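You operate a simulated robot arm through the tools that you are given. There is no shell and no other tool. Be economical: measure what you need, move in short steps, check, and stop when the job is done.

Carry out the task below with a simulated two-armed robot. There is one attempt and no reset: what you move stays moved.

TASK
Wind the blue ribbon onto its reel and put the brake on.
Fine: move the felt pad from the ribbon to the purple felt mat first; brake off while you crank; hold the reel with the other hand. Set down upright: felt pad. Where these are worked on the way, their far stop is far enough and under half their travel is too little: ribbon reel brake.

It is judged by the outcome, as a careful person would: the job done as asked, and still so three seconds after it is handed in. It fails if anything else is knocked over, pushed out of place, dropped, spilled or broken.

THE ROBOT
Two 7-joint arms with two-finger parallel grippers on one trunk, on a base that drives. Base frame: it is fixed to the floor where the robot stands at the start and does not move with it; the origin is under the middle of the robot, x ahead of it, y to its left, z up; the surface under the hand at the start is at about z = 740. Units: mm, rad, N and s.
The left shoulder is at the start at [70, 134, 1176], the right one opposite. With the tool pointing down near the work surface each hand reaches from about 100 to 620 mm from the robot's upright axis, wherever it stands, measured 20 degrees to its own side. Places, roughly: red crank [600, 0, 800]; ribbon reel brake [600, 0, 800]; top of the purple felt mat [500, -300, 700]. Payload 1.57 kg a hand.
Tool frame (each hand has its own): the origin (TCP) lies between the finger pads and is the grasp point; the fingertips stand 30 mm ahead of it; z points along the fingers, y is the line along which they close. The gripper opens to 80 mm. The fingers are 17 mm wide and 12 mm thick; the gripper's body (40 by 82 mm) begins 80 mm behind the TCP.
Orientation is told as [roll, pitch, yaw] about the base's x, y, z axes, in that order, counted from this pose: with the fingers straight down and closing along the base's y, the tool's x points along the base's -x, its y along +y and its z along -z.

THE INTERFACE
- The arms move only by the tool drive_tool. It takes "left_deltas", "right_deltas" or both (then of equal length, played together; a hand with none holds still); each is a list that holds one entry, the list of rows, each a list of 7 numbers: the shift along the tool's x, y, z in cm, then the turn, a rotation vector about the tool's x, y, z in rad, then the opening, from 0 (shut) to 1 (fully open). In form: [[[x, y, z, wx, wy, wz, gripper], ...]]. A call has 1 to 10 rows; each row shifts and turns the commanded pose from where the row before left it, along the tool's axes as they then stand. A row lasts 0.2 s, in which the tool goes at most 50 mm and 0.15 rad; a call with a longer step from one row to the next is refused whole, and so is a gripper value outside its range. A pose out of reach is approached as far as the arm can. The call stops where the force on the tool passes 40 N (or 10 N more than at its start, if that is more) or the arm is blocked; 0.2 s more then pass. The fingers move at their own pace (about 153 mm/s each) and stop on an object; they squeeze with about 36 N. The grip force told is the motor's: it shows also when the fingers shut on nothing. Time passes only in rows, and 0.2 s behind the last, so rows that do not move let the fingers close. The reply holds the time, the measured pose of the TCP, the force on the tool along the base axes, the opening and the grip force, in the units named above and with some noise, with the torque about the TCP (base axes, N m) and any sound that the robot's microphone picked up, and new pictures: "views" is both (left out), scene, wrist or none (wrist: the cameras of the hands that moved).
- Cameras (640 x 400 px; columns grow to the right, rows downward): "scene" is now at [135.3, -4.9, 1406.9]; the picture's right is [-0.13, -0.99, 0.00], its down [-0.67, 0.09, -0.74] and it looks along [0.73, -0.10, -0.67] (base axes); focal length 260 px, centre (320, 200). "left" rides on the left gripper at [72, 7, -122] in its tool frame; the picture's right is [-0.09, 1.00, 0.00], its down [-0.84, -0.08, -0.54] and it looks along [-0.54, -0.05, 0.84] (tool axes); focal length 238 px, centre (320, 200). "right" rides on the right gripper at [72, -7, -122] in its tool frame; the picture's right is [0.09, 1.00, 0.00], its down [-0.84, 0.08, -0.54] and it looks along [-0.54, 0.05, 0.84] (tool axes); focal length 238 px, centre (320, 200). There is no depth. A picture from a camera that has moved, and an enlarged one, comes with that camera's place and axes in the base frame and with its lens. The place of the scene camera against the robot may be out by one fixed shift of up to 18 mm in any direction.
- raise_lower(by): slides the trunk up (or, below 0, down) by that many mm; the arms and the scene camera ride with it, the base frame stays. It gives what a move gives, with no picture.
- base_move(legs): drives the robot by 1 to 6 legs, each [ahead, left, turn to the left] in mm, mm and rad, along the robot's own axes; the way and the turn of a leg run together, so that a leg with both is an arc; at most 1500 mm and 3.142 rad a leg. The arms and the cameras ride along, it lands a little off, and it stops where it bumps. It gives what a move gives, and a new picture of the scene camera.
- head_to(pan, tilt): turns the head with the scene camera to pan (to the left, within 1.501 rad either way) and tilt (down, from -0.506 to 1.204), counted from straight ahead of the robot. It gives what a move gives, and a new picture of the scene camera.
- inspect(camera, box): a new picture of the part [left, top, right, bottom] of that camera's present view, enlarged. It takes no simulated time.
- job_done(): hands the job in; it is judged then, once.

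Go step by step. Nothing tells you exact positions but the pictures and the camera data: compare them with the known pose of the tool, close in by small moves and look again before you grip or let go. The budget is 120 turns and 260 pictures, counting those below and the enlarged ones. Unless the task says otherwise, let go and move clear before handing in, and close with one line.

The tools are called after ">>>" as name(argument=value, ...) on one line, values as JSON. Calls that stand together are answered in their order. drive_tool: Moves the arms, as the interface text tells. Its arguments: {"type":"object","properties":{"left_deltas":{"type":"array","items":{"type":"array","items":{"type":"array","items":{"type":"number"}}}},"right_deltas":{"type":"array","items":{"type":"array","items":{"type":"array","items":{"type":"number"}}}},"views":{"type":"string","enum":["both","scene","wrist","none"]}},"required":[]} The other tools are called the same way: raise_lower (by) slides the trunk up or down; base_move (legs) drives the base; head_to (pan, tilt) turns the head that bears the scene camera; inspect (camera, box) takes an enlarged picture of a part of a camera's view; job_done () hands the job in.

At the start:

```text
time_s: 0.0
left_eef_pos: [500.9, 200.7, 1093.0]
left_orientation: [0.0, 0.001, 0.0]
left_contact_force: [-0.3, 0.3, 0.9]
left_torque: [-0.03, 0.02, 0.03]
left_gripper_width: 79.9
left_finger_force: 0.1
right_eef_pos: [474.6, -253.4, 1131.5]
right_orientation: [0.0, -0.001, -0.001]
right_contact_force: [-0.2, 0.3, 0.0]
right_torque: [-0.03, -0.02, 0.0]
right_gripper_width: 80.0
right_finger_force: 0.0
trunk travel left (down, up): [-750.0, 190.0]
robot x, y, heading: [-0.5, 0.1, -0.002]
head pan, tilt: [-0.131, 0.738]
```

scene: 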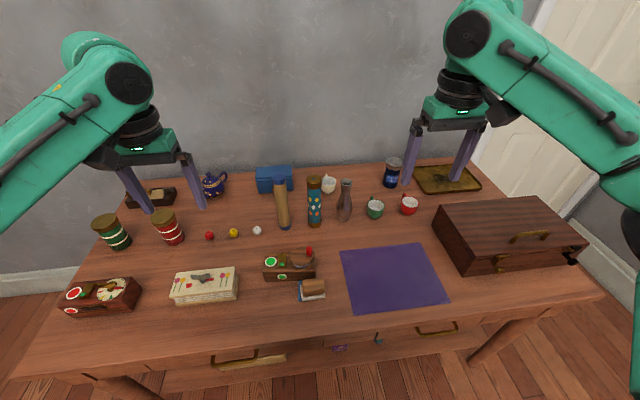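
right: 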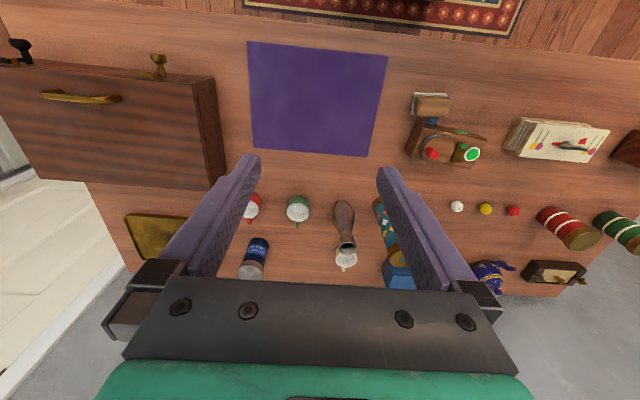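
left: 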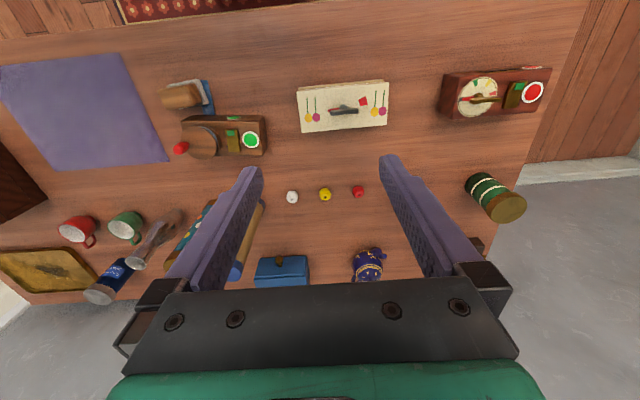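

I see a small wooden reel unit near image (290,265) with a red crank knob, and a felt pad on a ribbon in front of it. I'll enlarge these first.

>>> inspect(camera="scene", box=[240, 230, 350, 310])

>>> inspect(camera="right", box=[380, 80, 500, 180])

>>> inspect(camera="left", box=[150, 70, 280, 170])

```text
5.00 times, centred on (295, 270) of scene
camera zoom: at [135.3, -4.9, 1406.9], right [-0.13, -0.99, 0.0], down [-0.67, 0.09, -0.74], along [0.73, -0.1, -0.67], focal length 1301 px, centre (445, -150)
```

zoom: 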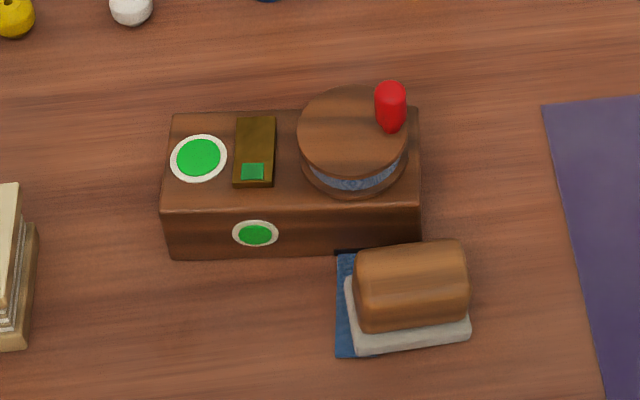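

```text
4.00 times, centred on (440, 130) of right
camera zoom: at [402.3, -260.5, 1253.0], right [-0.09, 1.0, 0.0], down [0.84, 0.08, 0.54], along [0.54, 0.05, -0.84], focal length 953 px, centre (-160, 480)
```

zoom: 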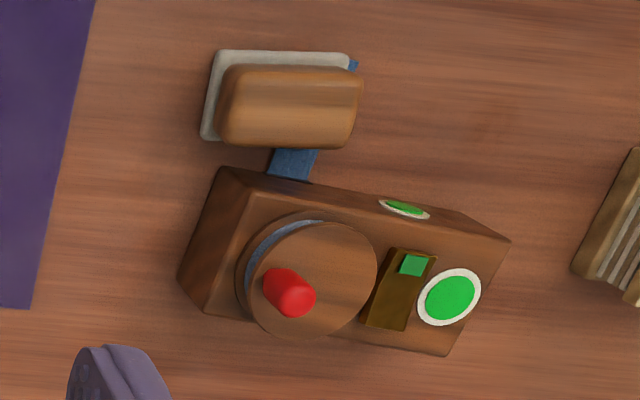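

```text
4.00 times, centred on (215, 120) of left
camera zoom: at [429.2, 207.4, 1214.8], right [0.09, 1.0, 0.0], down [0.84, -0.08, 0.54], along [0.54, -0.05, -0.84], focal length 953 px, centre (740, 520)
```

zoom: 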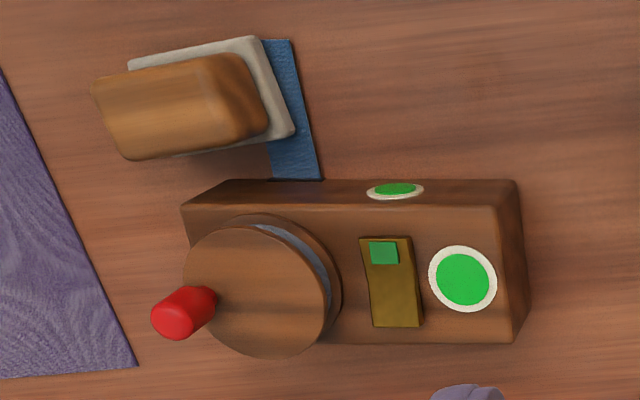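

The pad handle sits at about (480, -39, 775) and the crank knob at about (549, -37, 842). The housing spans y from -48 to 90. I'll bring the right hand above the pad and look again.

>>> drive_tool(right_deltas=[[[0, 2.7, 2.9, 0, 0, 0, 1], [0, 2.7, 2.9, 0, 0, 0, 1], [0, 2.7, 2.9, 0, 0, 0, 1], [0, 2.7, 2.9, 0, 0, 0, 1], [0, 2.7, 2.9, 0, 0, 0, 1], [0, 2.7, 2.9, 0, 0, 0, 1], [0, 2.7, 2.9, 0, 0, 0, 1], [0, 2.5, 2.9, 0, 0, 0, 1], [0, 0, 0, 0, 0, -0.12, 1], [0, 0, 0, 0, 0, 0, 1]]])

```text
time_s: 2.2
left_eef_pos: [500.1, 201.8, 1093.1]
left_orientation: [0.0, 0.0, 0.001]
left_contact_force: [-0.6, -0.9, 1.1]
left_torque: [0.03, 0.02, 0.01]
left_gripper_width: 80.0
left_finger_force: 0.2
right_eef_pos: [472.3, -38.7, 897.4]
right_orientation: [0.0, -0.001, 0.12]
right_contact_force: [-0.6, 0.0, 0.0]
right_torque: [-0.02, -0.02, 0.04]
right_gripper_width: 79.9
right_finger_force: 0.0
trunk travel left (down, up): [-750.0, 190.0]
robot x, y, heading: [-0.7, -0.5, 0.003]
head pan, tilt: [-0.131, 0.738]
camera scene: at [135.3, -4.8, 1406.9], right [-0.13, -0.99, 0.0], down [-0.67, 0.09, -0.74], along [0.73, -0.1, -0.67], focal length 260 px, centre (320, 200)
camera right: at [402.2, -55.8, 1018.6], right [-0.21, 0.98, 0.0], down [0.82, 0.18, 0.54], along [0.53, 0.12, -0.84], focal length 238 px, centre (320, 200)
```

scene: 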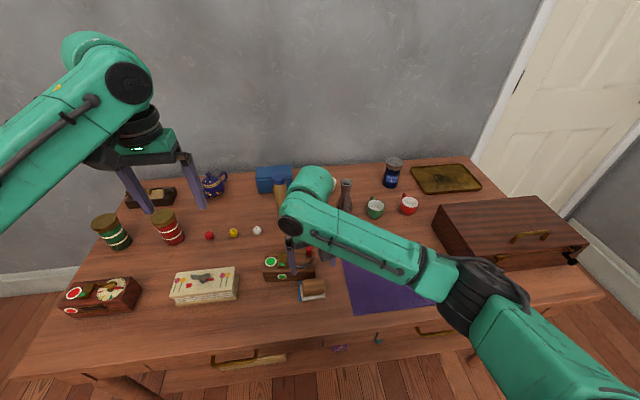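
right: 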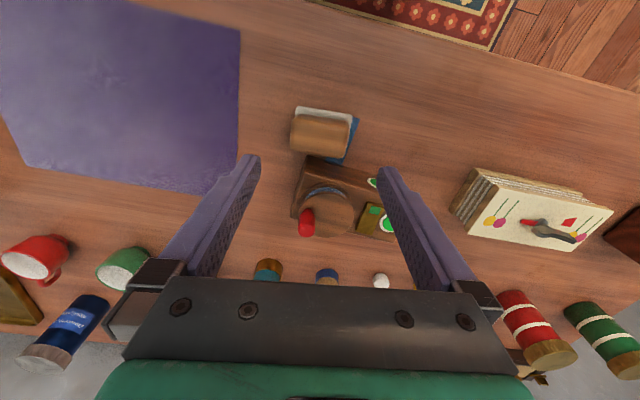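

>>> inspect(camera="right", box=[270, 90, 410, 250])

```text
2.50 times, centred on (340, 170) of right
camera zoom: at [402.2, -55.8, 1018.6], right [-0.21, 0.98, 0.0], down [0.82, 0.18, 0.54], along [0.53, 0.12, -0.84], focal length 596 px, centre (270, 275)
```

zoom: 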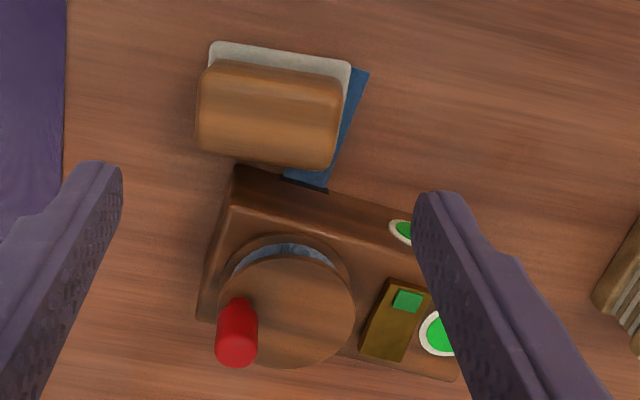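

The pad centre holds at about (481, -38). I'll descend partway and recheck the finger clearance.

>>> drive_tool(right_deltas=[[[-0.45, 0.05, 3.2, 0, 0, 0.025, 1], [-0.4, 0.05, 3.2, 0, 0, 0, 1], [0, 0, 0, 0, 0, 0, 1]]], views="wrist")

```text
time_s: 3.0
left_eef_pos: [500.4, 200.6, 1092.5]
left_orientation: [0.0, 0.001, 0.001]
left_contact_force: [0.7, 0.0, -0.5]
left_torque: [-0.02, 0.01, 0.0]
left_gripper_width: 80.1
left_finger_force: 0.0
right_eef_pos: [483.3, -38.1, 834.4]
right_orientation: [-0.001, -0.001, 0.097]
right_contact_force: [0.8, 0.5, -0.2]
right_torque: [0.0, 0.01, 0.03]
right_gripper_width: 79.9
right_finger_force: 0.0
trunk travel left (down, up): [-750.0, 190.0]
robot x, y, heading: [1.8, 1.7, -0.0]
head pan, tilt: [-0.131, 0.738]
camera right: at [412.7, -53.0, 956.3], right [-0.19, 0.98, 0.0], down [0.83, 0.16, 0.54], along [0.53, 0.1, -0.84], focal length 238 px, centre (320, 200)
```

right: 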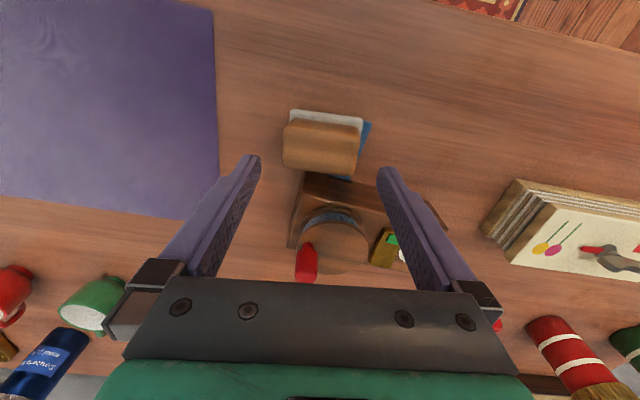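

>>> drive_tool(right_deltas=[[[0.5, -0.25, 1.0, 0, 0, 0.04, 1], [0, 0, 2.0, 0, 0, 0, 1], [0, 0, 0.5, 0, 0, 0, 1], [0, 0, 0, 0, 0, 0, 1]]], views="wrist")

```text
time_s: 4.0
left_eef_pos: [500.5, 201.1, 1093.0]
left_orientation: [0.001, 0.003, -0.001]
left_contact_force: [-0.3, -0.2, -0.2]
left_torque: [0.02, -0.04, 0.01]
left_gripper_width: 79.9
left_finger_force: 0.1
right_eef_pos: [479.3, -41.5, 799.4]
right_orientation: [-0.001, -0.001, 0.055]
right_contact_force: [0.8, 0.4, 0.4]
right_torque: [-0.02, 0.0, -0.01]
right_gripper_width: 79.7
right_finger_force: 0.1
trunk travel left (down, up): [-750.0, 190.0]
robot x, y, heading: [-0.8, -0.4, -0.002]
head pan, tilt: [-0.131, 0.738]
camera right: at [406.9, -52.9, 920.6], right [-0.15, 0.99, 0.0], down [0.83, 0.12, 0.54], along [0.54, 0.08, -0.84], focal length 238 px, centre (320, 200)
```

right: 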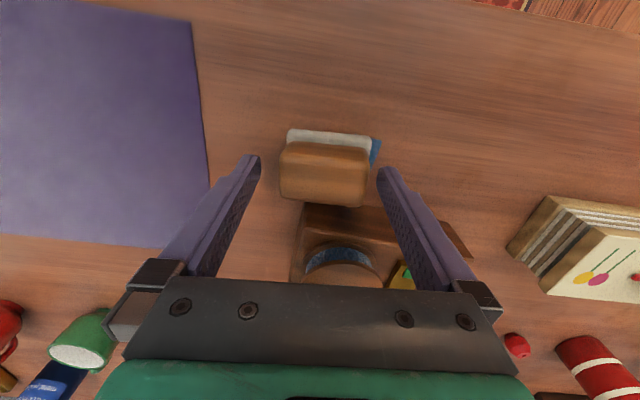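

Aligned over the block. I'll descend and close.

>>> drive_tool(right_deltas=[[[0, 0.1, 1.2, 0, 0, 0, 1], [0, 0, 1.1, 0, 0, 0, 1], [0, 0, 0, 0, 0, 0, 1], [0, 0, 0, 0, 0, 0, 0.6], [0, 0, 0, 0, 0, 0, 0.4], [0, 0, 0, 0, 0, 0, 0.4]]], views="wrist")

```text
time_s: 5.4
left_eef_pos: [499.1, 201.0, 1091.9]
left_orientation: [-0.002, 0.0, -0.001]
left_contact_force: [0.2, 0.0, 0.4]
left_torque: [0.02, -0.02, 0.03]
left_gripper_width: 80.0
left_finger_force: 0.2
right_eef_pos: [477.4, -41.0, 777.0]
right_orientation: [0.002, 0.001, 0.056]
right_contact_force: [-0.5, 0.1, -0.8]
right_torque: [0.01, 0.02, -0.02]
right_gripper_width: 61.4
right_finger_force: 36.1
trunk travel left (down, up): [-750.0, 190.0]
robot x, y, heading: [2.9, -2.2, 0.001]
head pan, tilt: [-0.131, 0.738]
camera right: at [406.5, -52.1, 898.4], right [-0.15, 0.99, 0.0], down [0.83, 0.12, 0.54], along [0.54, 0.08, -0.84], focal length 238 px, centre (320, 200)
```

right: 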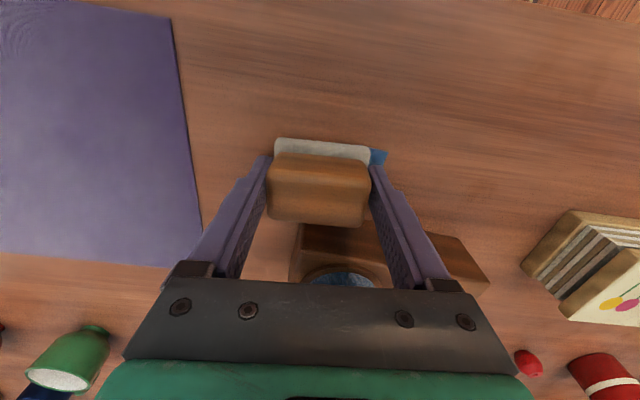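

Gripped at 61 mm. Next I lift it and carry it to above the mat centre at about (490, -250).

>>> drive_tool(right_deltas=[[[0, 0, -2, 0, 0, 0, 0.4], [0, 0, -3, 0, 0, 0, 0.4], [0, 0, -1, 0, 0, 0, 0.4], [0, -4, 0, 0, 0, 0, 0.4], [0, -4, 0, 0, 0, 0, 0.4], [0, -4, 0, 0, 0, 0, 0.4], [0, -4, 0, 0, 0, 0, 0.4], [0, -4, 0, 0, 0, 0.05, 0.4], [0, -1, 0, 0, 0, 0, 0.4], [0, 0, 0, 0, 0, 0, 0.4]]])

```text
time_s: 7.6
left_eef_pos: [500.2, 200.7, 1093.1]
left_orientation: [0.002, -0.001, 0.002]
left_contact_force: [-0.5, -0.9, 0.2]
left_torque: [0.01, 0.01, 0.01]
left_gripper_width: 79.7
left_finger_force: 0.0
right_eef_pos: [489.0, -250.2, 838.7]
right_orientation: [0.0, 0.0, 0.003]
right_contact_force: [-0.2, -0.5, -0.3]
right_torque: [0.0, 0.02, -0.05]
right_gripper_width: 61.0
right_finger_force: 36.2
trunk travel left (down, up): [-750.0, 190.0]
robot x, y, heading: [1.6, -1.8, -0.001]
head pan, tilt: [-0.131, 0.738]
camera scene: at [135.3, -4.9, 1406.9], right [-0.13, -0.99, 0.0], down [-0.67, 0.09, -0.74], along [0.73, -0.1, -0.67], focal length 260 px, centre (320, 200)
camera right: at [417.1, -257.1, 958.6], right [-0.1, 1.0, 0.0], down [0.84, 0.08, 0.54], along [0.54, 0.05, -0.84], focal length 238 px, centre (320, 200)
```

scene: 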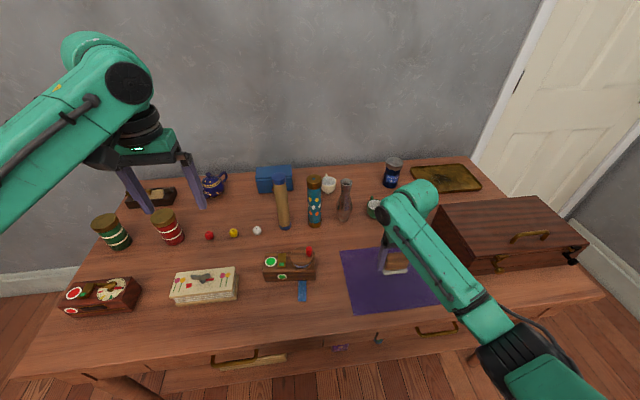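
right: 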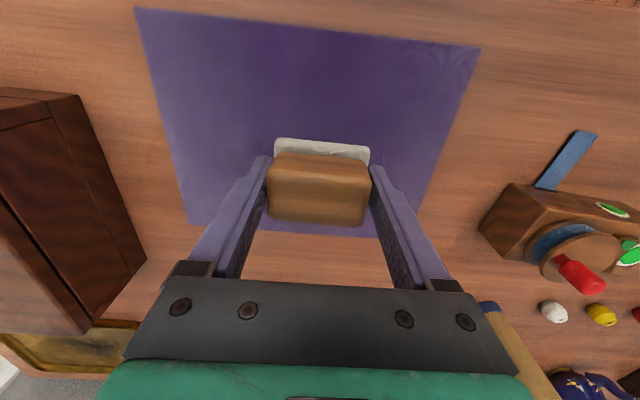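

>>> drive_tool(right_deltas=[[[0, 0, 2.5, 0, 0, 0, 0.4], [0, 0, 2.0, 0, 0, 0, 0.4], [0, 0, 1.0, 0, 0, 0, 0.4], [0, 0, 0.3, 0, 0, 0, 0.4], [0, 0, 0.1, 0, 0, 0, 0.4], [0, 0, 0, 0, 0, 0, 0.4]]], views="wrist")

```text
time_s: 9.0
left_eef_pos: [501.1, 200.3, 1092.8]
left_orientation: [0.0, 0.0, -0.001]
left_contact_force: [0.1, -1.1, 0.2]
left_torque: [-0.02, -0.02, -0.02]
left_gripper_width: 80.1
left_finger_force: 0.1
right_eef_pos: [488.8, -248.2, 777.5]
right_orientation: [0.001, 0.001, 0.006]
right_contact_force: [-0.3, -0.5, -1.0]
right_torque: [-0.01, -0.02, -0.06]
right_gripper_width: 61.0
right_finger_force: 36.2
trunk travel left (down, up): [-750.0, 190.0]
robot x, y, heading: [-0.0, 0.0, -0.002]
head pan, tilt: [-0.131, 0.738]
camera right: at [417.1, -256.0, 899.5], right [-0.1, 1.0, 0.0], down [0.84, 0.08, 0.54], along [0.54, 0.05, -0.84], focal length 238 px, centre (320, 200)
```

right: 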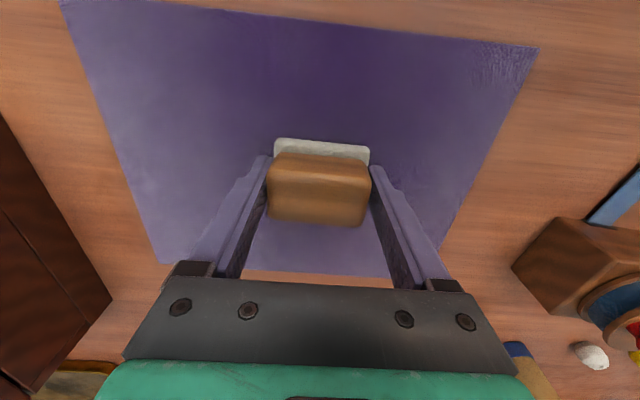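

No contact is felt yet, so I'll lower by small steps.

>>> drive_tool(right_deltas=[[[0, 0, 0.1, 0, 0, 0, 0.4], [0, 0, 0.1, 0, 0, 0, 0.4], [0, 0, 0, 0, 0, 0, 0.4]]], views="none")

>>> drive_tool(right_deltas=[[[0, 0, 0.1, 0, 0, 0, 0.4], [0, 0, 0, 0, 0, 0, 0.4]]], views="none")

```text
time_s: 9.8
left_eef_pos: [500.9, 200.7, 1092.6]
left_orientation: [0.001, 0.0, -0.001]
left_contact_force: [-0.2, -0.6, -0.3]
left_torque: [-0.02, -0.04, 0.01]
left_gripper_width: 79.9
left_finger_force: 0.0
right_eef_pos: [489.8, -248.1, 776.4]
right_orientation: [-0.001, 0.0, 0.005]
right_contact_force: [0.7, 0.1, -0.9]
right_torque: [-0.02, -0.01, 0.0]
right_gripper_width: 61.3
right_finger_force: 35.6
trunk travel left (down, up): [-750.0, 190.0]
robot x, y, heading: [3.1, 0.5, -0.0]
head pan, tilt: [-0.131, 0.738]
```

```text
time_s: 10.4
left_eef_pos: [501.0, 200.6, 1091.9]
left_orientation: [0.0, 0.0, 0.002]
left_contact_force: [-0.7, -0.1, -1.1]
left_torque: [0.03, -0.03, 0.02]
left_gripper_width: 80.3
left_finger_force: 0.1
right_eef_pos: [488.7, -249.1, 775.4]
right_orientation: [-0.001, 0.001, 0.005]
right_contact_force: [0.4, -1.0, 1.2]
right_torque: [-0.01, 0.01, 0.0]
right_gripper_width: 61.1
right_finger_force: 36.2
trunk travel left (down, up): [-750.0, 190.0]
robot x, y, heading: [-0.7, -1.5, 0.002]
head pan, tilt: [-0.131, 0.738]
```

>>> drive_tool(right_deltas=[[[0, 0, 0.1, 0, 0, 0, 0.4], [0, 0, 0, 0, 0, 0, 0.4]]], views="none")

>>> drive_tool(right_deltas=[[[0, 0, 0.1, 0, 0, 0, 0.4], [0, 0, 0, 0, 0, 0, 0.4]]], views="none")

```text
time_s: 11.0
left_eef_pos: [500.8, 201.9, 1093.6]
left_orientation: [0.0, 0.0, -0.001]
left_contact_force: [-0.5, 0.2, 0.9]
left_torque: [-0.02, -0.02, 0.02]
left_gripper_width: 79.9
left_finger_force: 0.1
right_eef_pos: [489.3, -248.2, 774.8]
right_orientation: [0.001, -0.002, 0.005]
right_contact_force: [-0.5, -0.1, 6.9]
right_torque: [-0.22, 0.14, 0.06]
right_gripper_width: 61.1
right_finger_force: 36.3
trunk travel left (down, up): [-750.0, 190.0]
robot x, y, heading: [-2.6, 1.0, 0.0]
head pan, tilt: [-0.131, 0.738]
```

```text
time_s: 11.6
left_eef_pos: [499.6, 202.4, 1093.0]
left_orientation: [-0.002, 0.0, 0.0]
left_contact_force: [0.7, 0.5, -0.2]
left_torque: [0.0, 0.0, -0.01]
left_gripper_width: 80.0
left_finger_force: 0.1
right_eef_pos: [488.7, -248.2, 773.9]
right_orientation: [-0.003, -0.002, 0.006]
right_contact_force: [3.4, -1.2, 12.0]
right_torque: [-0.4, 0.15, 0.09]
right_gripper_width: 61.0
right_finger_force: 35.9
trunk travel left (down, up): [-750.0, 190.0]
robot x, y, heading: [0.1, 3.3, 0.001]
head pan, tilt: [-0.131, 0.738]
```

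The pad is in contact with the mat. I'll release it and rise clear, turning the right hand so it closes along x (yaw +90°). The left hand turns the opposite way as it comes in.

>>> drive_tool(right_deltas=[[[0, 0, 0, 0, 0, 0, 0.85], [0, 0, 0, 0, 0, 0, 1], [0, 0, 0, 0, 0, 0, 1], [0, 0, -2, 0, 0, 0, 1], [0, 0, -4, 0, 0, 0, 1], [0, 0, -4, 0, 0, 0, 1], [0, 0, -4, 0, 0, 0, 1], [0, 0, -2, 0, 0, 0, 1], [0, 0, 0, 0, 0, 0, 1]]])

```text
time_s: 13.6
left_eef_pos: [500.6, 201.9, 1092.1]
left_orientation: [0.001, 0.0, 0.001]
left_contact_force: [0.1, -1.1, -0.7]
left_torque: [0.04, -0.01, 0.04]
left_gripper_width: 79.9
left_finger_force: 0.1
right_eef_pos: [488.2, -245.6, 934.5]
right_orientation: [0.0, 0.0, 0.005]
right_contact_force: [-0.3, -0.4, 0.5]
right_torque: [0.01, 0.01, 0.02]
right_gripper_width: 79.9
right_finger_force: 0.1
trunk travel left (down, up): [-750.0, 190.0]
robot x, y, heading: [-1.5, 2.1, 0.003]
head pan, tilt: [-0.131, 0.738]
camera scene: at [135.5, -4.7, 1406.9], right [-0.13, -0.99, 0.0], down [-0.67, 0.09, -0.74], along [0.73, -0.1, -0.67], focal length 260 px, centre (320, 200)
camera right: at [416.9, -253.5, 1056.2], right [-0.1, 1.0, 0.0], down [0.84, 0.08, 0.54], along [0.54, 0.05, -0.84], focal length 238 px, centre (320, 200)
```

scene: 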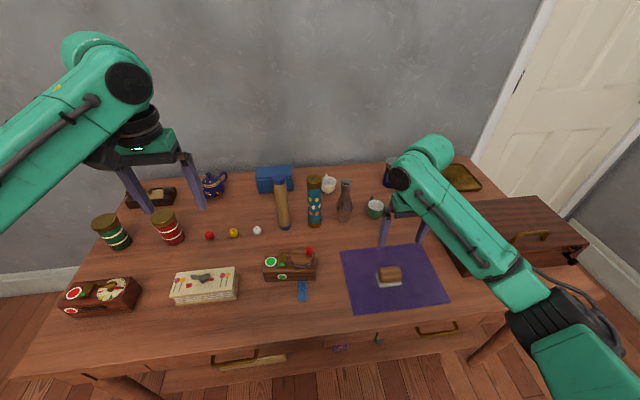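
right: 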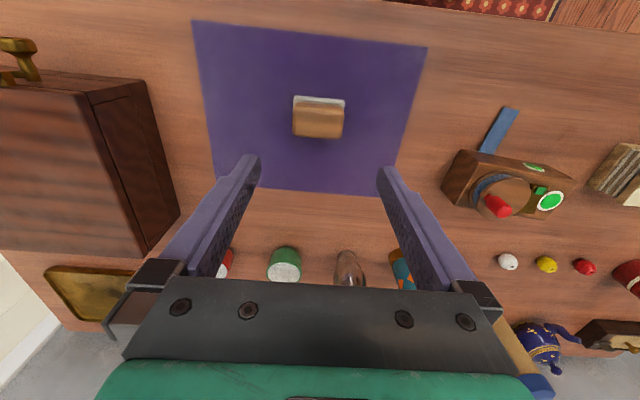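

Pad is upright on the mat. Now I turn the left hand so its fingers straddle the housing's left end (yaw about -1.6), descending partway.

>>> drive_tool(left_deltas=[[[0, 0, 1.5, 0, 0, 0.148, 1], [0, 0, 1.5, 0, 0, 0.148, 1], [0, 0, 1.5, 0, 0, 0.148, 1], [0, 0, 1.5, 0, 0, 0.148, 1], [0, 0, 1.5, 0, 0, 0.148, 1], [0, 0, 1.5, 0, 0, 0.148, 1], [0, 0, 1.5, 0, 0, 0.148, 1], [0, 0, 1.5, 0, 0, 0.148, 1], [0, 0, 1.5, 0, 0, 0.148, 1], [0, 0, 1.5, 0, 0, 0.148, 1]]], views="none")

>>> drive_tool(left_deltas=[[[-2.0, 1.2, 0, 0, 0, 0.14, 1], [-2.5, 1.2, 0, 0, 0, 0, 1], [-2.5, 1.2, 0, 0, 0, 0, 1], [-2.5, 1.2, 0, 0, 0, 0, 1], [-2.0, 1.2, 0, 0, 0, 0, 1], [0, 0, 0, 0, 0, 0, 1]]])

```text
time_s: 15.8
left_eef_pos: [501.2, 200.6, 941.4]
left_orientation: [0.001, 0.001, -1.484]
left_contact_force: [-0.3, -0.1, 0.1]
left_torque: [0.03, 0.0, -0.02]
left_gripper_width: 79.9
left_finger_force: 0.0
right_eef_pos: [488.2, -247.0, 935.3]
right_orientation: [0.0, -0.001, 0.005]
right_contact_force: [0.1, 0.2, 0.6]
right_torque: [0.0, -0.03, 0.0]
right_gripper_width: 79.9
right_finger_force: 0.1
trunk travel left (down, up): [-750.0, 190.0]
robot x, y, heading: [-5.0, -1.1, -0.0]
head pan, tilt: [-0.131, 0.738]
```

```text
time_s: 17.2
left_eef_pos: [555.7, 88.1, 943.9]
left_orientation: [-0.001, 0.0, -1.618]
left_contact_force: [-0.6, -0.4, 0.1]
left_torque: [0.0, 0.05, -0.03]
left_gripper_width: 80.1
left_finger_force: 0.0
right_eef_pos: [489.0, -245.1, 934.3]
right_orientation: [-0.002, 0.0, 0.008]
right_contact_force: [-0.1, 0.0, -0.2]
right_torque: [-0.03, -0.01, 0.01]
right_gripper_width: 79.9
right_finger_force: 0.0
trunk travel left (down, up): [-750.0, 190.0]
robot x, y, heading: [1.6, -1.0, -0.002]
head pan, tilt: [-0.131, 0.738]
camera scene: at [135.0, -4.2, 1407.0], right [-0.13, -0.99, 0.0], down [-0.67, 0.09, -0.74], along [0.73, -0.1, -0.67], focal length 260 px, centre (320, 200)
camera left: at [566.6, 159.1, 1065.4], right [0.99, -0.14, 0.0], down [-0.12, -0.83, 0.54], along [-0.08, -0.54, -0.84], focal length 238 px, centre (320, 200)
```

scene: 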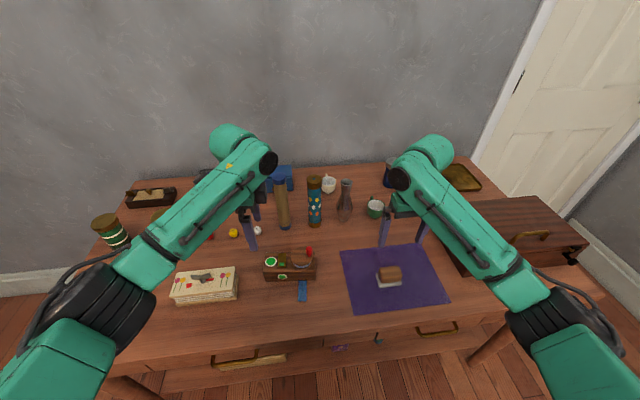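
left: 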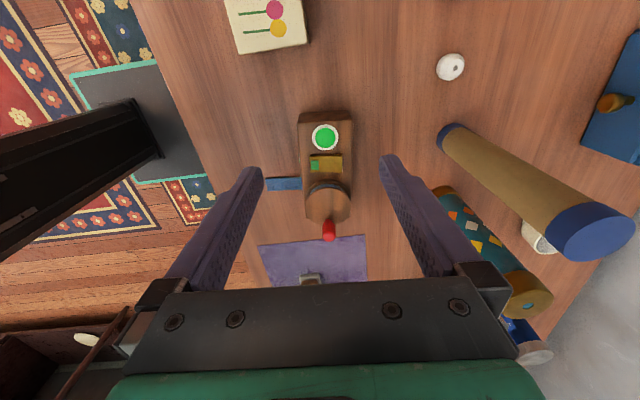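

>>> inspect(camera="left", box=[260, 90, 400, 250])

```text
2.50 times, centred on (330, 170) of left
camera zoom: at [566.6, 159.1, 1065.4], right [0.99, -0.14, 0.0], down [-0.12, -0.83, 0.54], along [-0.08, -0.54, -0.84], focal length 596 px, centre (295, 275)
```

zoom: 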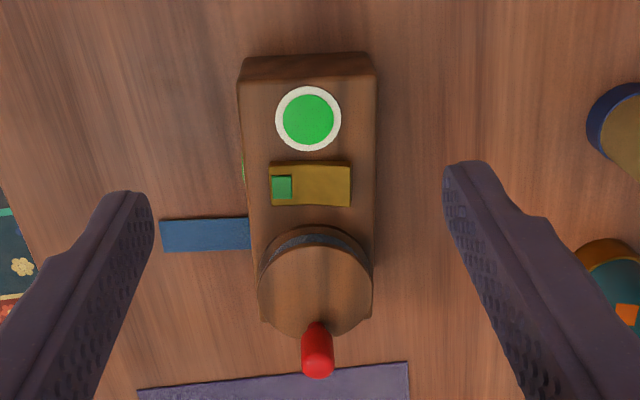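

The housing is about 65 mm deep, with its midline at x≈559 near y=75, yaw -0.09. I'll lower the left hand to above its left end and tilt it outward to leave room for the right hand.

>>> drive_tool(left_deltas=[[[-0.4, 0.13, 3.5, 0, 0, 0.04, 1], [-0.4, 0.13, 3.5, 0, 0, 0, 1], [-0.4, 0.13, 3.4, 0, 0, 0, 1], [0, 0, 0, 0, -0.15, 0, 1], [0, 0, 0, 0, -0.15, 0, 1], [0, 0, 0, 0, 0, 0, 1]]], views="wrist")

```text
time_s: 18.6
left_eef_pos: [560.9, 72.8, 838.2]
left_orientation: [0.002, -0.299, -1.661]
left_contact_force: [-0.5, -0.1, 0.3]
left_torque: [-0.01, 0.0, 0.06]
left_gripper_width: 80.0
left_finger_force: 0.1
right_eef_pos: [488.3, -246.4, 935.0]
right_orientation: [0.001, -0.001, 0.005]
right_contact_force: [-0.2, -0.2, -0.8]
right_torque: [0.0, 0.0, -0.03]
right_gripper_width: 79.9
right_finger_force: 0.1
trunk travel left (down, up): [-750.0, 190.0]
robot x, y, heading: [1.9, 5.6, 0.004]
head pan, tilt: [-0.131, 0.738]
camera left: at [577.5, 175.9, 934.1], right [0.98, -0.18, 0.03], down [-0.13, -0.63, 0.77], along [-0.12, -0.76, -0.64], focal length 238 px, centre (320, 200)
```

left: 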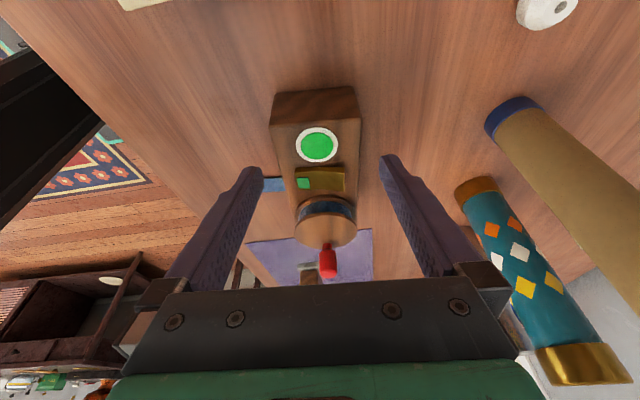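

>>> drive_tool(left_deltas=[[[0.66, -0.07, 1.79, 0, 0, 0, 1], [0.66, -0.07, 1.79, 0, 0, 0, 1], [0, 0, 0, 0, 0, 0, 1]]], views="wrist")

```text
time_s: 19.4
left_eef_pos: [560.4, 73.3, 800.3]
left_orientation: [0.0, -0.3, -1.66]
left_contact_force: [0.1, -0.5, 1.1]
left_torque: [-0.01, 0.02, 0.04]
left_gripper_width: 80.0
left_finger_force: 0.0
right_eef_pos: [488.8, -246.6, 934.8]
right_orientation: [0.0, -0.001, 0.005]
right_contact_force: [0.0, 0.6, -0.4]
right_torque: [-0.02, -0.01, -0.02]
right_gripper_width: 79.8
right_finger_force: 0.1
trunk travel left (down, up): [-750.0, 190.0]
robot x, y, heading: [2.4, -1.8, -0.002]
head pan, tilt: [-0.131, 0.738]
camera left: at [576.6, 178.3, 895.2], right [0.98, -0.18, 0.03], down [-0.13, -0.63, 0.77], along [-0.12, -0.76, -0.64], focal length 238 px, centre (320, 200)
```

left: 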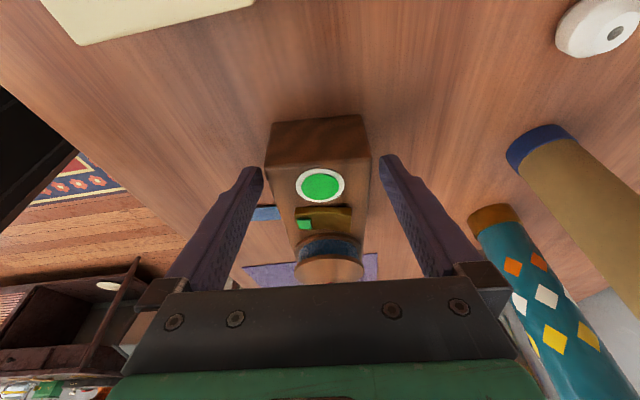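

>>> drive_tool(left_deltas=[[[0.6, -0.1, 0.93, 0, 0, 0, 1], [0.45, -0.05, 0.9, 0, 0, 0, 1], [0, 0, 0, 0, 0, 0, 1]]], views="wrist")

>>> inspect(camera="left", box=[230, 100, 410, 280])

```text
time_s: 20.2
left_eef_pos: [559.6, 79.5, 778.4]
left_orientation: [-0.001, -0.299, -1.66]
left_contact_force: [0.2, 0.2, 0.3]
left_torque: [-0.01, -0.01, -0.01]
left_gripper_width: 80.0
left_finger_force: 0.2
right_eef_pos: [488.8, -246.9, 935.9]
right_orientation: [0.001, 0.0, 0.005]
right_contact_force: [0.5, 0.1, -0.1]
right_torque: [0.0, 0.04, -0.05]
right_gripper_width: 79.9
right_finger_force: 0.0
trunk travel left (down, up): [-750.0, 190.0]
robot x, y, heading: [6.0, -2.1, 0.001]
head pan, tilt: [-0.131, 0.738]
camera left: at [576.1, 183.1, 874.2], right [0.98, -0.18, 0.03], down [-0.13, -0.63, 0.77], along [-0.12, -0.76, -0.64], focal length 238 px, centre (320, 200)
```

left: 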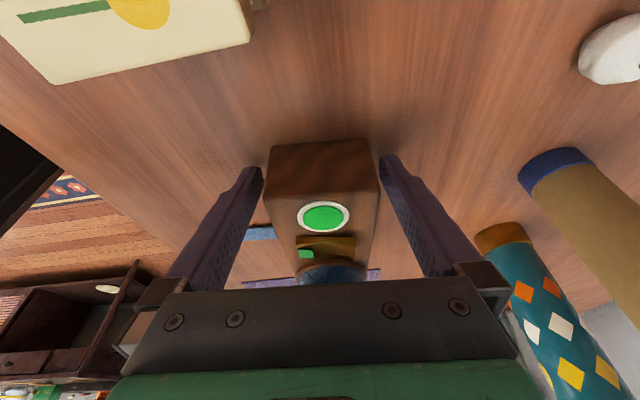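

```text
2.22 times, centred on (320, 190) of left
camera zoom: at [576.1, 183.1, 874.2], right [0.98, -0.18, 0.03], down [-0.13, -0.63, 0.77], along [-0.12, -0.76, -0.64], focal length 530 px, centre (320, 222)
```

zoom: 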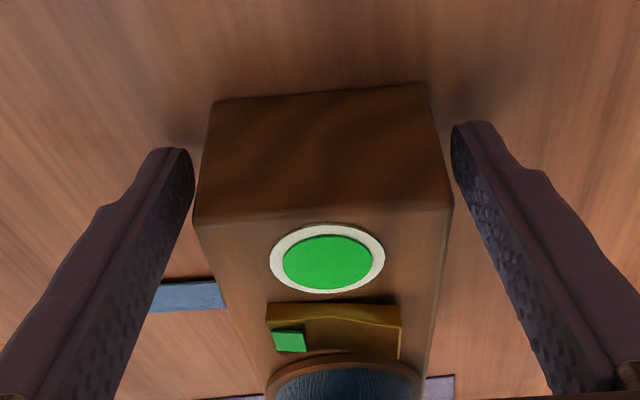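

Fingers straddle the housing. I'll close.

>>> drive_tool(left_deltas=[[[0, 0, 0, 0, 0, 0, 0.88], [0, 0, 0, 0, 0, 0, 0.84], [0, 0, 0, 0, 0, 0, 0.8], [0, 0, 0, 0, 0, 0, 0.7], [0, 0, 0, 0, 0, 0, 0.7]]], views="wrist")

>>> inspect(camera="left", box=[270, 200, 390, 290])

>>> inspect(camera="scene", box=[250, 235, 340, 305])

```text
time_s: 21.4
left_eef_pos: [559.6, 79.5, 779.1]
left_orientation: [0.0, -0.301, -1.659]
left_contact_force: [0.8, -0.5, 0.9]
left_torque: [-0.06, -0.12, 0.02]
left_gripper_width: 65.7
left_finger_force: 36.1
right_eef_pos: [487.9, -247.3, 934.9]
right_orientation: [0.001, -0.002, 0.005]
right_contact_force: [0.9, -0.8, -0.5]
right_torque: [0.0, -0.03, 0.0]
right_gripper_width: 79.9
right_finger_force: 0.0
trunk travel left (down, up): [-750.0, 190.0]
robot x, y, heading: [1.7, 1.1, -0.004]
head pan, tilt: [-0.131, 0.738]
camera left: at [576.2, 183.0, 874.3], right [0.98, -0.18, 0.03], down [-0.13, -0.63, 0.77], along [-0.12, -0.76, -0.64], focal length 238 px, centre (320, 200)
```

left: 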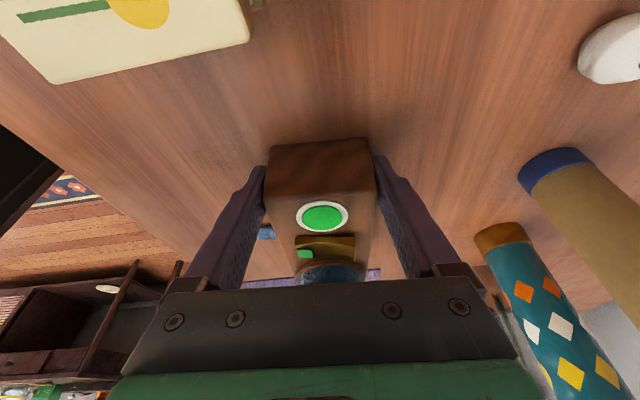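

```text
4.44 times, centred on (330, 245) of left
camera zoom: at [576.2, 183.0, 874.3], right [0.98, -0.18, 0.03], down [-0.13, -0.63, 0.77], along [-0.12, -0.76, -0.64], focal length 1059 px, centre (276, 0)
```

zoom: 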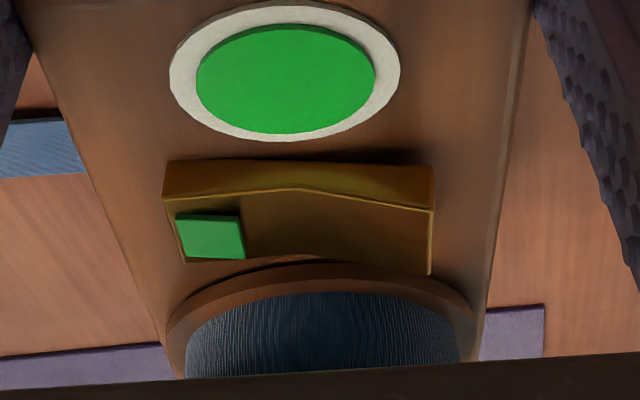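

```text
5.71 times, centred on (295, 270) of scene
camera zoom: at [135.3, -5.0, 1406.9], right [-0.13, -0.99, 0.0], down [-0.67, 0.09, -0.74], along [0.73, -0.1, -0.67], focal length 1487 px, centre (463, -200)
```

zoom: 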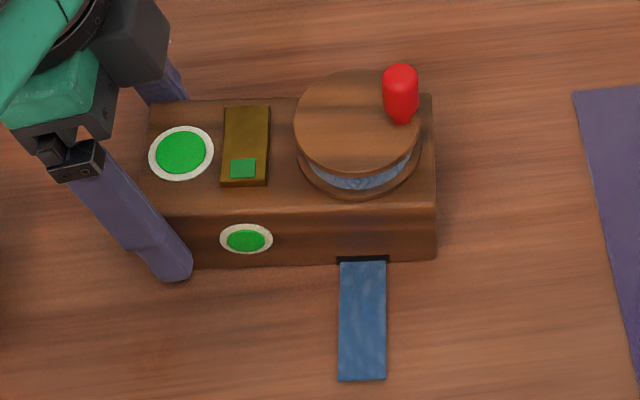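

Housing is held at 65.7 mm and the brake is a brass rocker, with green showing at the near end. I'll move the right hand above the knob.

>>> drive_tool(right_deltas=[[[-1.0, 3.5, 0, 0, 0, 0, 0.6], [-1.0, 3.5, 0, 0, 0, 0, 0.6], [-1.0, 3.5, 0, 0, 0, 0, 0.6], [-1.0, 3.5, 0, 0, 0, 0, 0.6], [-1.0, 3.5, 0.5, 0, 0, 0, 0.6], [-1.0, 3.5, 1, 0, 0, 0, 0.6], [0, 0, 1, 0, 0, 0, 0.6], [0, 0, 0, 0, 0, 0, 0.6]]])

```text
time_s: 23.2
left_eef_pos: [559.0, 82.4, 779.4]
left_orientation: [0.001, -0.301, -1.662]
left_contact_force: [-0.5, 2.4, 1.1]
left_torque: [-0.14, -0.05, 0.05]
left_gripper_width: 65.8
left_finger_force: 35.9
right_eef_pos: [546.6, -37.6, 910.1]
right_orientation: [0.001, 0.001, 0.006]
right_contact_force: [-0.3, -1.0, -0.2]
right_torque: [0.0, -0.02, 0.03]
right_gripper_width: 47.7
right_finger_force: 0.1
trunk travel left (down, up): [-750.0, 190.0]
robot x, y, heading: [-0.3, 4.1, -0.003]
head pan, tilt: [-0.131, 0.738]
camera scene: at [135.0, -4.5, 1407.0], right [-0.13, -0.99, 0.0], down [-0.67, 0.09, -0.74], along [0.73, -0.1, -0.67], focal length 260 px, centre (320, 200)
camera right: at [475.3, -45.6, 1031.3], right [-0.1, 1.0, 0.0], down [0.84, 0.08, 0.54], along [0.54, 0.05, -0.84], focal length 238 px, centre (320, 200)
```

scene: 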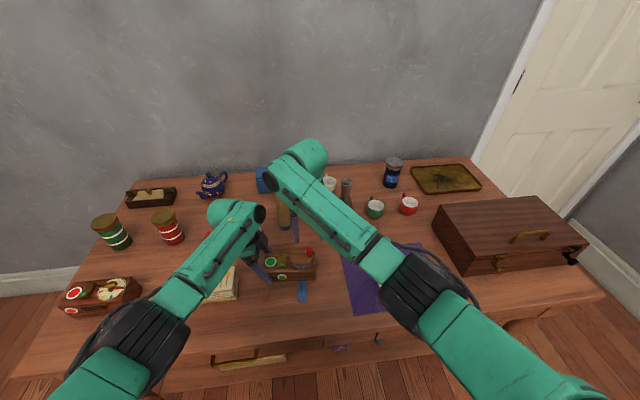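
right: 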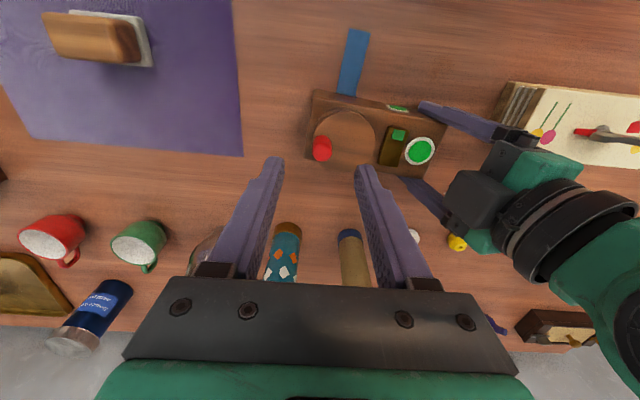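

Knob at (548.5, -38). I'll descend around it with tips just above the reel top, then grip.

>>> drive_tool(right_deltas=[[[-0.2, 0, 2.5, 0, 0, 0, 0.5], [0, 0, 2.5, 0, 0, 0, 0.5], [0, 0, 0.9, 0, 0, 0, 0.5], [0, 0, 0, 0, 0, 0, 0.5]]], views="wrist")

>>> inspect(camera="right", box=[240, 100, 440, 260])

```text
time_s: 24.2
left_eef_pos: [559.2, 79.8, 780.2]
left_orientation: [0.0, -0.301, -1.659]
left_contact_force: [-0.4, 1.9, 0.3]
left_torque: [0.05, -0.06, 0.05]
left_gripper_width: 65.7
left_finger_force: 36.2
right_eef_pos: [549.6, -36.7, 849.8]
right_orientation: [0.001, 0.001, 0.006]
right_contact_force: [0.9, 1.0, 0.5]
right_torque: [0.0, 0.02, 0.03]
right_gripper_width: 40.1
right_finger_force: 0.0
trunk travel left (down, up): [-750.0, 190.0]
robot x, y, heading: [-1.9, 3.7, 0.003]
head pan, tilt: [-0.131, 0.738]
camera right: at [477.6, -44.7, 971.1], right [-0.1, 1.0, 0.0], down [0.84, 0.08, 0.54], along [0.54, 0.05, -0.84], focal length 238 px, centre (320, 200)
```

right: 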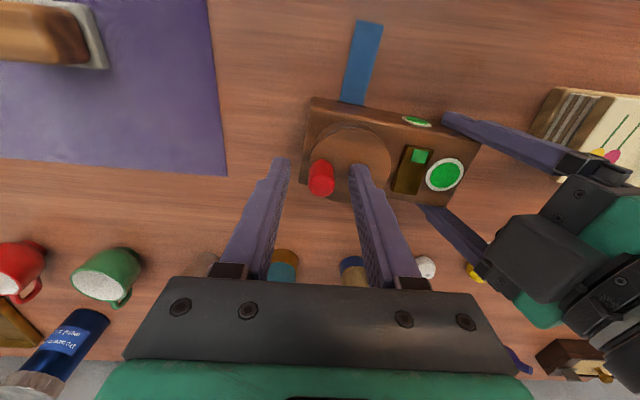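

```text
2.50 times, centred on (340, 180) of right
camera zoom: at [477.6, -44.7, 971.1], right [-0.1, 1.0, 0.0], down [0.84, 0.08, 0.54], along [0.54, 0.05, -0.84], focal length 596 px, centre (270, 250)
```

zoom: 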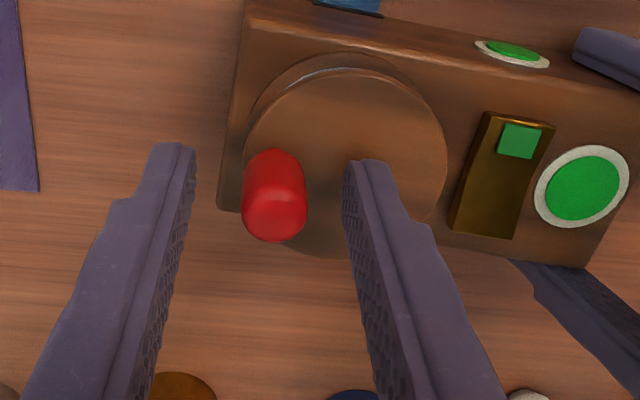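

>>> drive_tool(right_deltas=[[[0, 0, 0, 0, 0, 0, 0.3], [0, 0, 0, 0, 0, 0, 0.1], [0, 0, 0, 0, 0, 0, 0.1]]], views="wrist")

```text
time_s: 25.0
left_eef_pos: [558.4, 79.9, 778.5]
left_orientation: [0.0, -0.3, -1.661]
left_contact_force: [0.3, -4.1, 0.2]
left_torque: [0.96, 0.06, 0.2]
left_gripper_width: 65.8
left_finger_force: 35.5
right_eef_pos: [548.9, -36.5, 848.8]
right_orientation: [-0.001, -0.001, 0.008]
right_contact_force: [-1.4, 5.0, -0.1]
right_torque: [-0.3, 0.02, 0.04]
right_gripper_width: 16.0
right_finger_force: 31.7
trunk travel left (down, up): [-750.0, 190.0]
robot x, y, heading: [1.1, 3.0, -0.0]
head pan, tilt: [-0.131, 0.738]
camera right: at [477.6, -44.6, 971.3], right [-0.1, 1.0, 0.0], down [0.84, 0.08, 0.54], along [0.54, 0.05, -0.84], focal length 238 px, centre (320, 200)
```

right: 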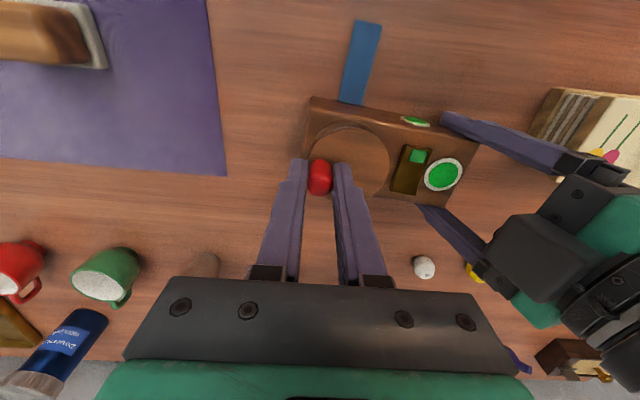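

Knob gripped at 16 mm. I take the reel axis to be at about (549.5, -15.5) with a crank radius of about 21.5 mm. I'll try 60° counter-clockwise and watch forces and ribbon.

>>> drive_tool(right_deltas=[[[-0.556, 0.073, 0, 0, 0, 0, 0.1], [-0.519, 0.215, 0, 0, 0, 0, 0.1], [-0.445, 0.342, 0, 0, 0, 0, 0.1], [-0.342, 0.445, 0, 0, 0, 0, 0.1], [0, 0, 0, 0, 0, 0, 0.1]]])

>>> inspect(camera="scene", box=[250, 235, 340, 305])

```text
time_s: 26.2
left_eef_pos: [560.3, 81.6, 781.3]
left_orientation: [0.002, -0.29, -1.658]
left_contact_force: [14.1, 26.9, 2.5]
left_torque: [-0.27, -0.11, 1.15]
left_gripper_width: 68.2
left_finger_force: 36.1
right_eef_pos: [567.7, -33.0, 849.9]
right_orientation: [-0.009, -0.001, 0.001]
right_contact_force: [-10.4, -34.8, 14.7]
right_torque: [-0.47, 0.2, -0.01]
right_gripper_width: 16.1
right_finger_force: 31.6
trunk travel left (down, up): [-750.0, 190.0]
robot x, y, heading: [-0.7, -0.6, -0.002]
head pan, tilt: [-0.131, 0.738]
camera scene: at [132.9, -7.5, 1407.3], right [-0.13, -0.99, 0.0], down [-0.67, 0.09, -0.74], along [0.73, -0.1, -0.67], focal length 260 px, centre (320, 200)
camera right: at [495.6, -39.6, 971.3], right [-0.09, 1.0, -0.01], down [0.84, 0.08, 0.54], along [0.54, 0.04, -0.84], focal length 238 px, centre (320, 200)
```

scene: 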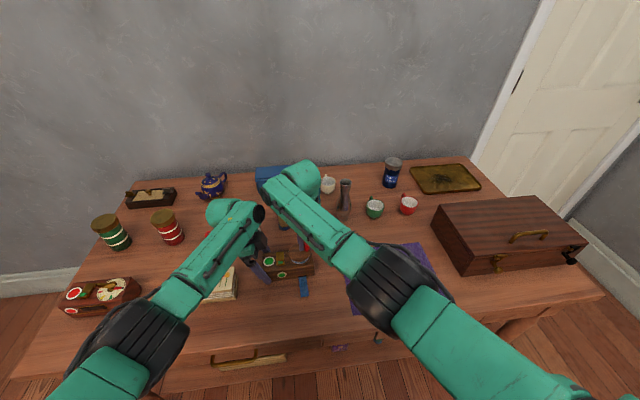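
right: 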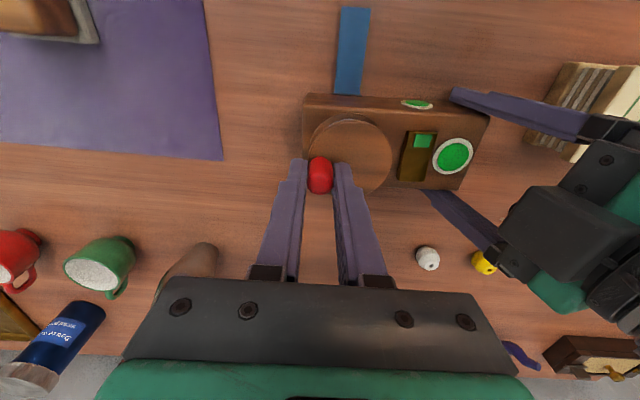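

```text
5.71 times, centred on (295, 270) of scene
camera zoom: at [132.9, -7.5, 1407.3], right [-0.13, -0.99, 0.0], down [-0.67, 0.09, -0.74], along [0.73, -0.1, -0.67], focal length 1487 px, centre (463, -200)
```

zoom: 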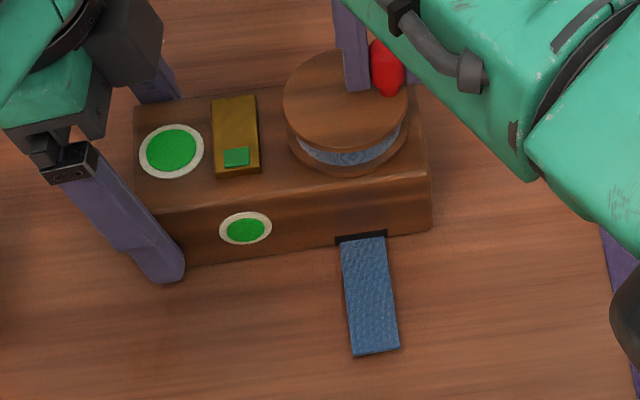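

The housing yawed instead of the reel turning, so this direction is blocked. I'll reverse along the same path and put it back.

>>> drive_tool(right_deltas=[[[0, -0.75, 0, 0, 0, 0, 0.1], [0.5, -0.1, 0, 0, 0, 0, 0.1], [0.5, -0.1, 0, 0, 0, 0, 0.1], [0.5, -0.1, 0, 0, 0, 0, 0.1], [0.36, -0.02, 0, 0, 0, 0, 0.1], [0, 0, 0, 0, 0, 0, 0.1]]])

>>> inspect(camera="right", box=[240, 0, 500, 220])

```text
time_s: 27.6
left_eef_pos: [559.2, 75.6, 779.9]
left_orientation: [-0.001, -0.305, -1.664]
left_contact_force: [-8.5, -14.4, 5.4]
left_torque: [0.59, -0.04, -0.74]
left_gripper_width: 65.8
left_finger_force: 35.9
right_eef_pos: [548.6, -36.3, 849.7]
right_orientation: [0.005, -0.001, 0.007]
right_contact_force: [8.5, 14.2, -6.2]
right_torque: [-0.42, -0.46, -0.1]
right_gripper_width: 15.6
right_finger_force: 31.8
trunk travel left (down, up): [-750.0, 190.0]
robot x, y, heading: [-1.0, 1.5, 0.001]
head pan, tilt: [-0.131, 0.738]
camera scene: at [136.0, -4.9, 1406.8], right [-0.13, -0.99, 0.0], down [-0.67, 0.09, -0.74], along [0.73, -0.1, -0.67], focal length 260 px, centre (320, 200)
camera right: at [477.4, -45.2, 971.5], right [-0.1, 0.99, 0.01], down [0.84, 0.08, 0.54], along [0.54, 0.06, -0.84], focal length 238 px, centre (320, 200)
```

scene: 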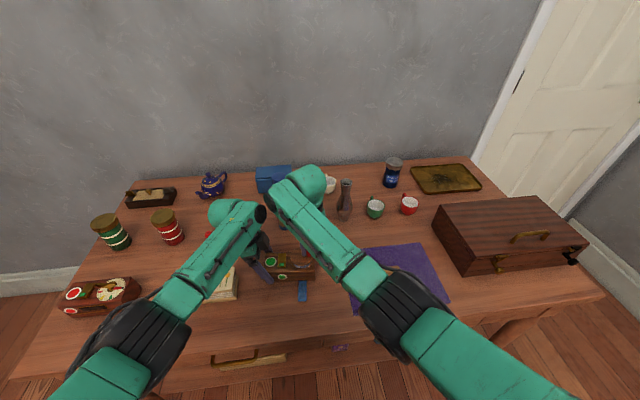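
right: 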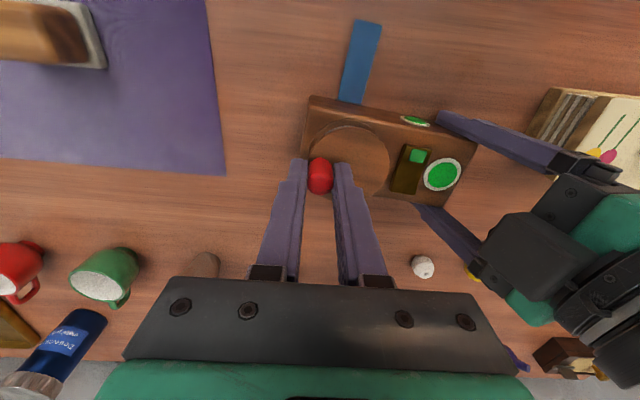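

```text
1.82 times, centred on (370, 110) of right
camera zoom: at [477.4, -45.2, 971.5], right [-0.1, 0.99, 0.01], down [0.84, 0.08, 0.54], along [0.54, 0.06, -0.84], focal length 433 px, centre (229, 364)
```

zoom: 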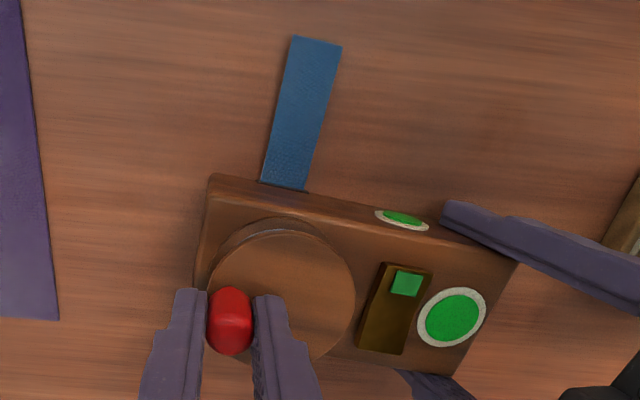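

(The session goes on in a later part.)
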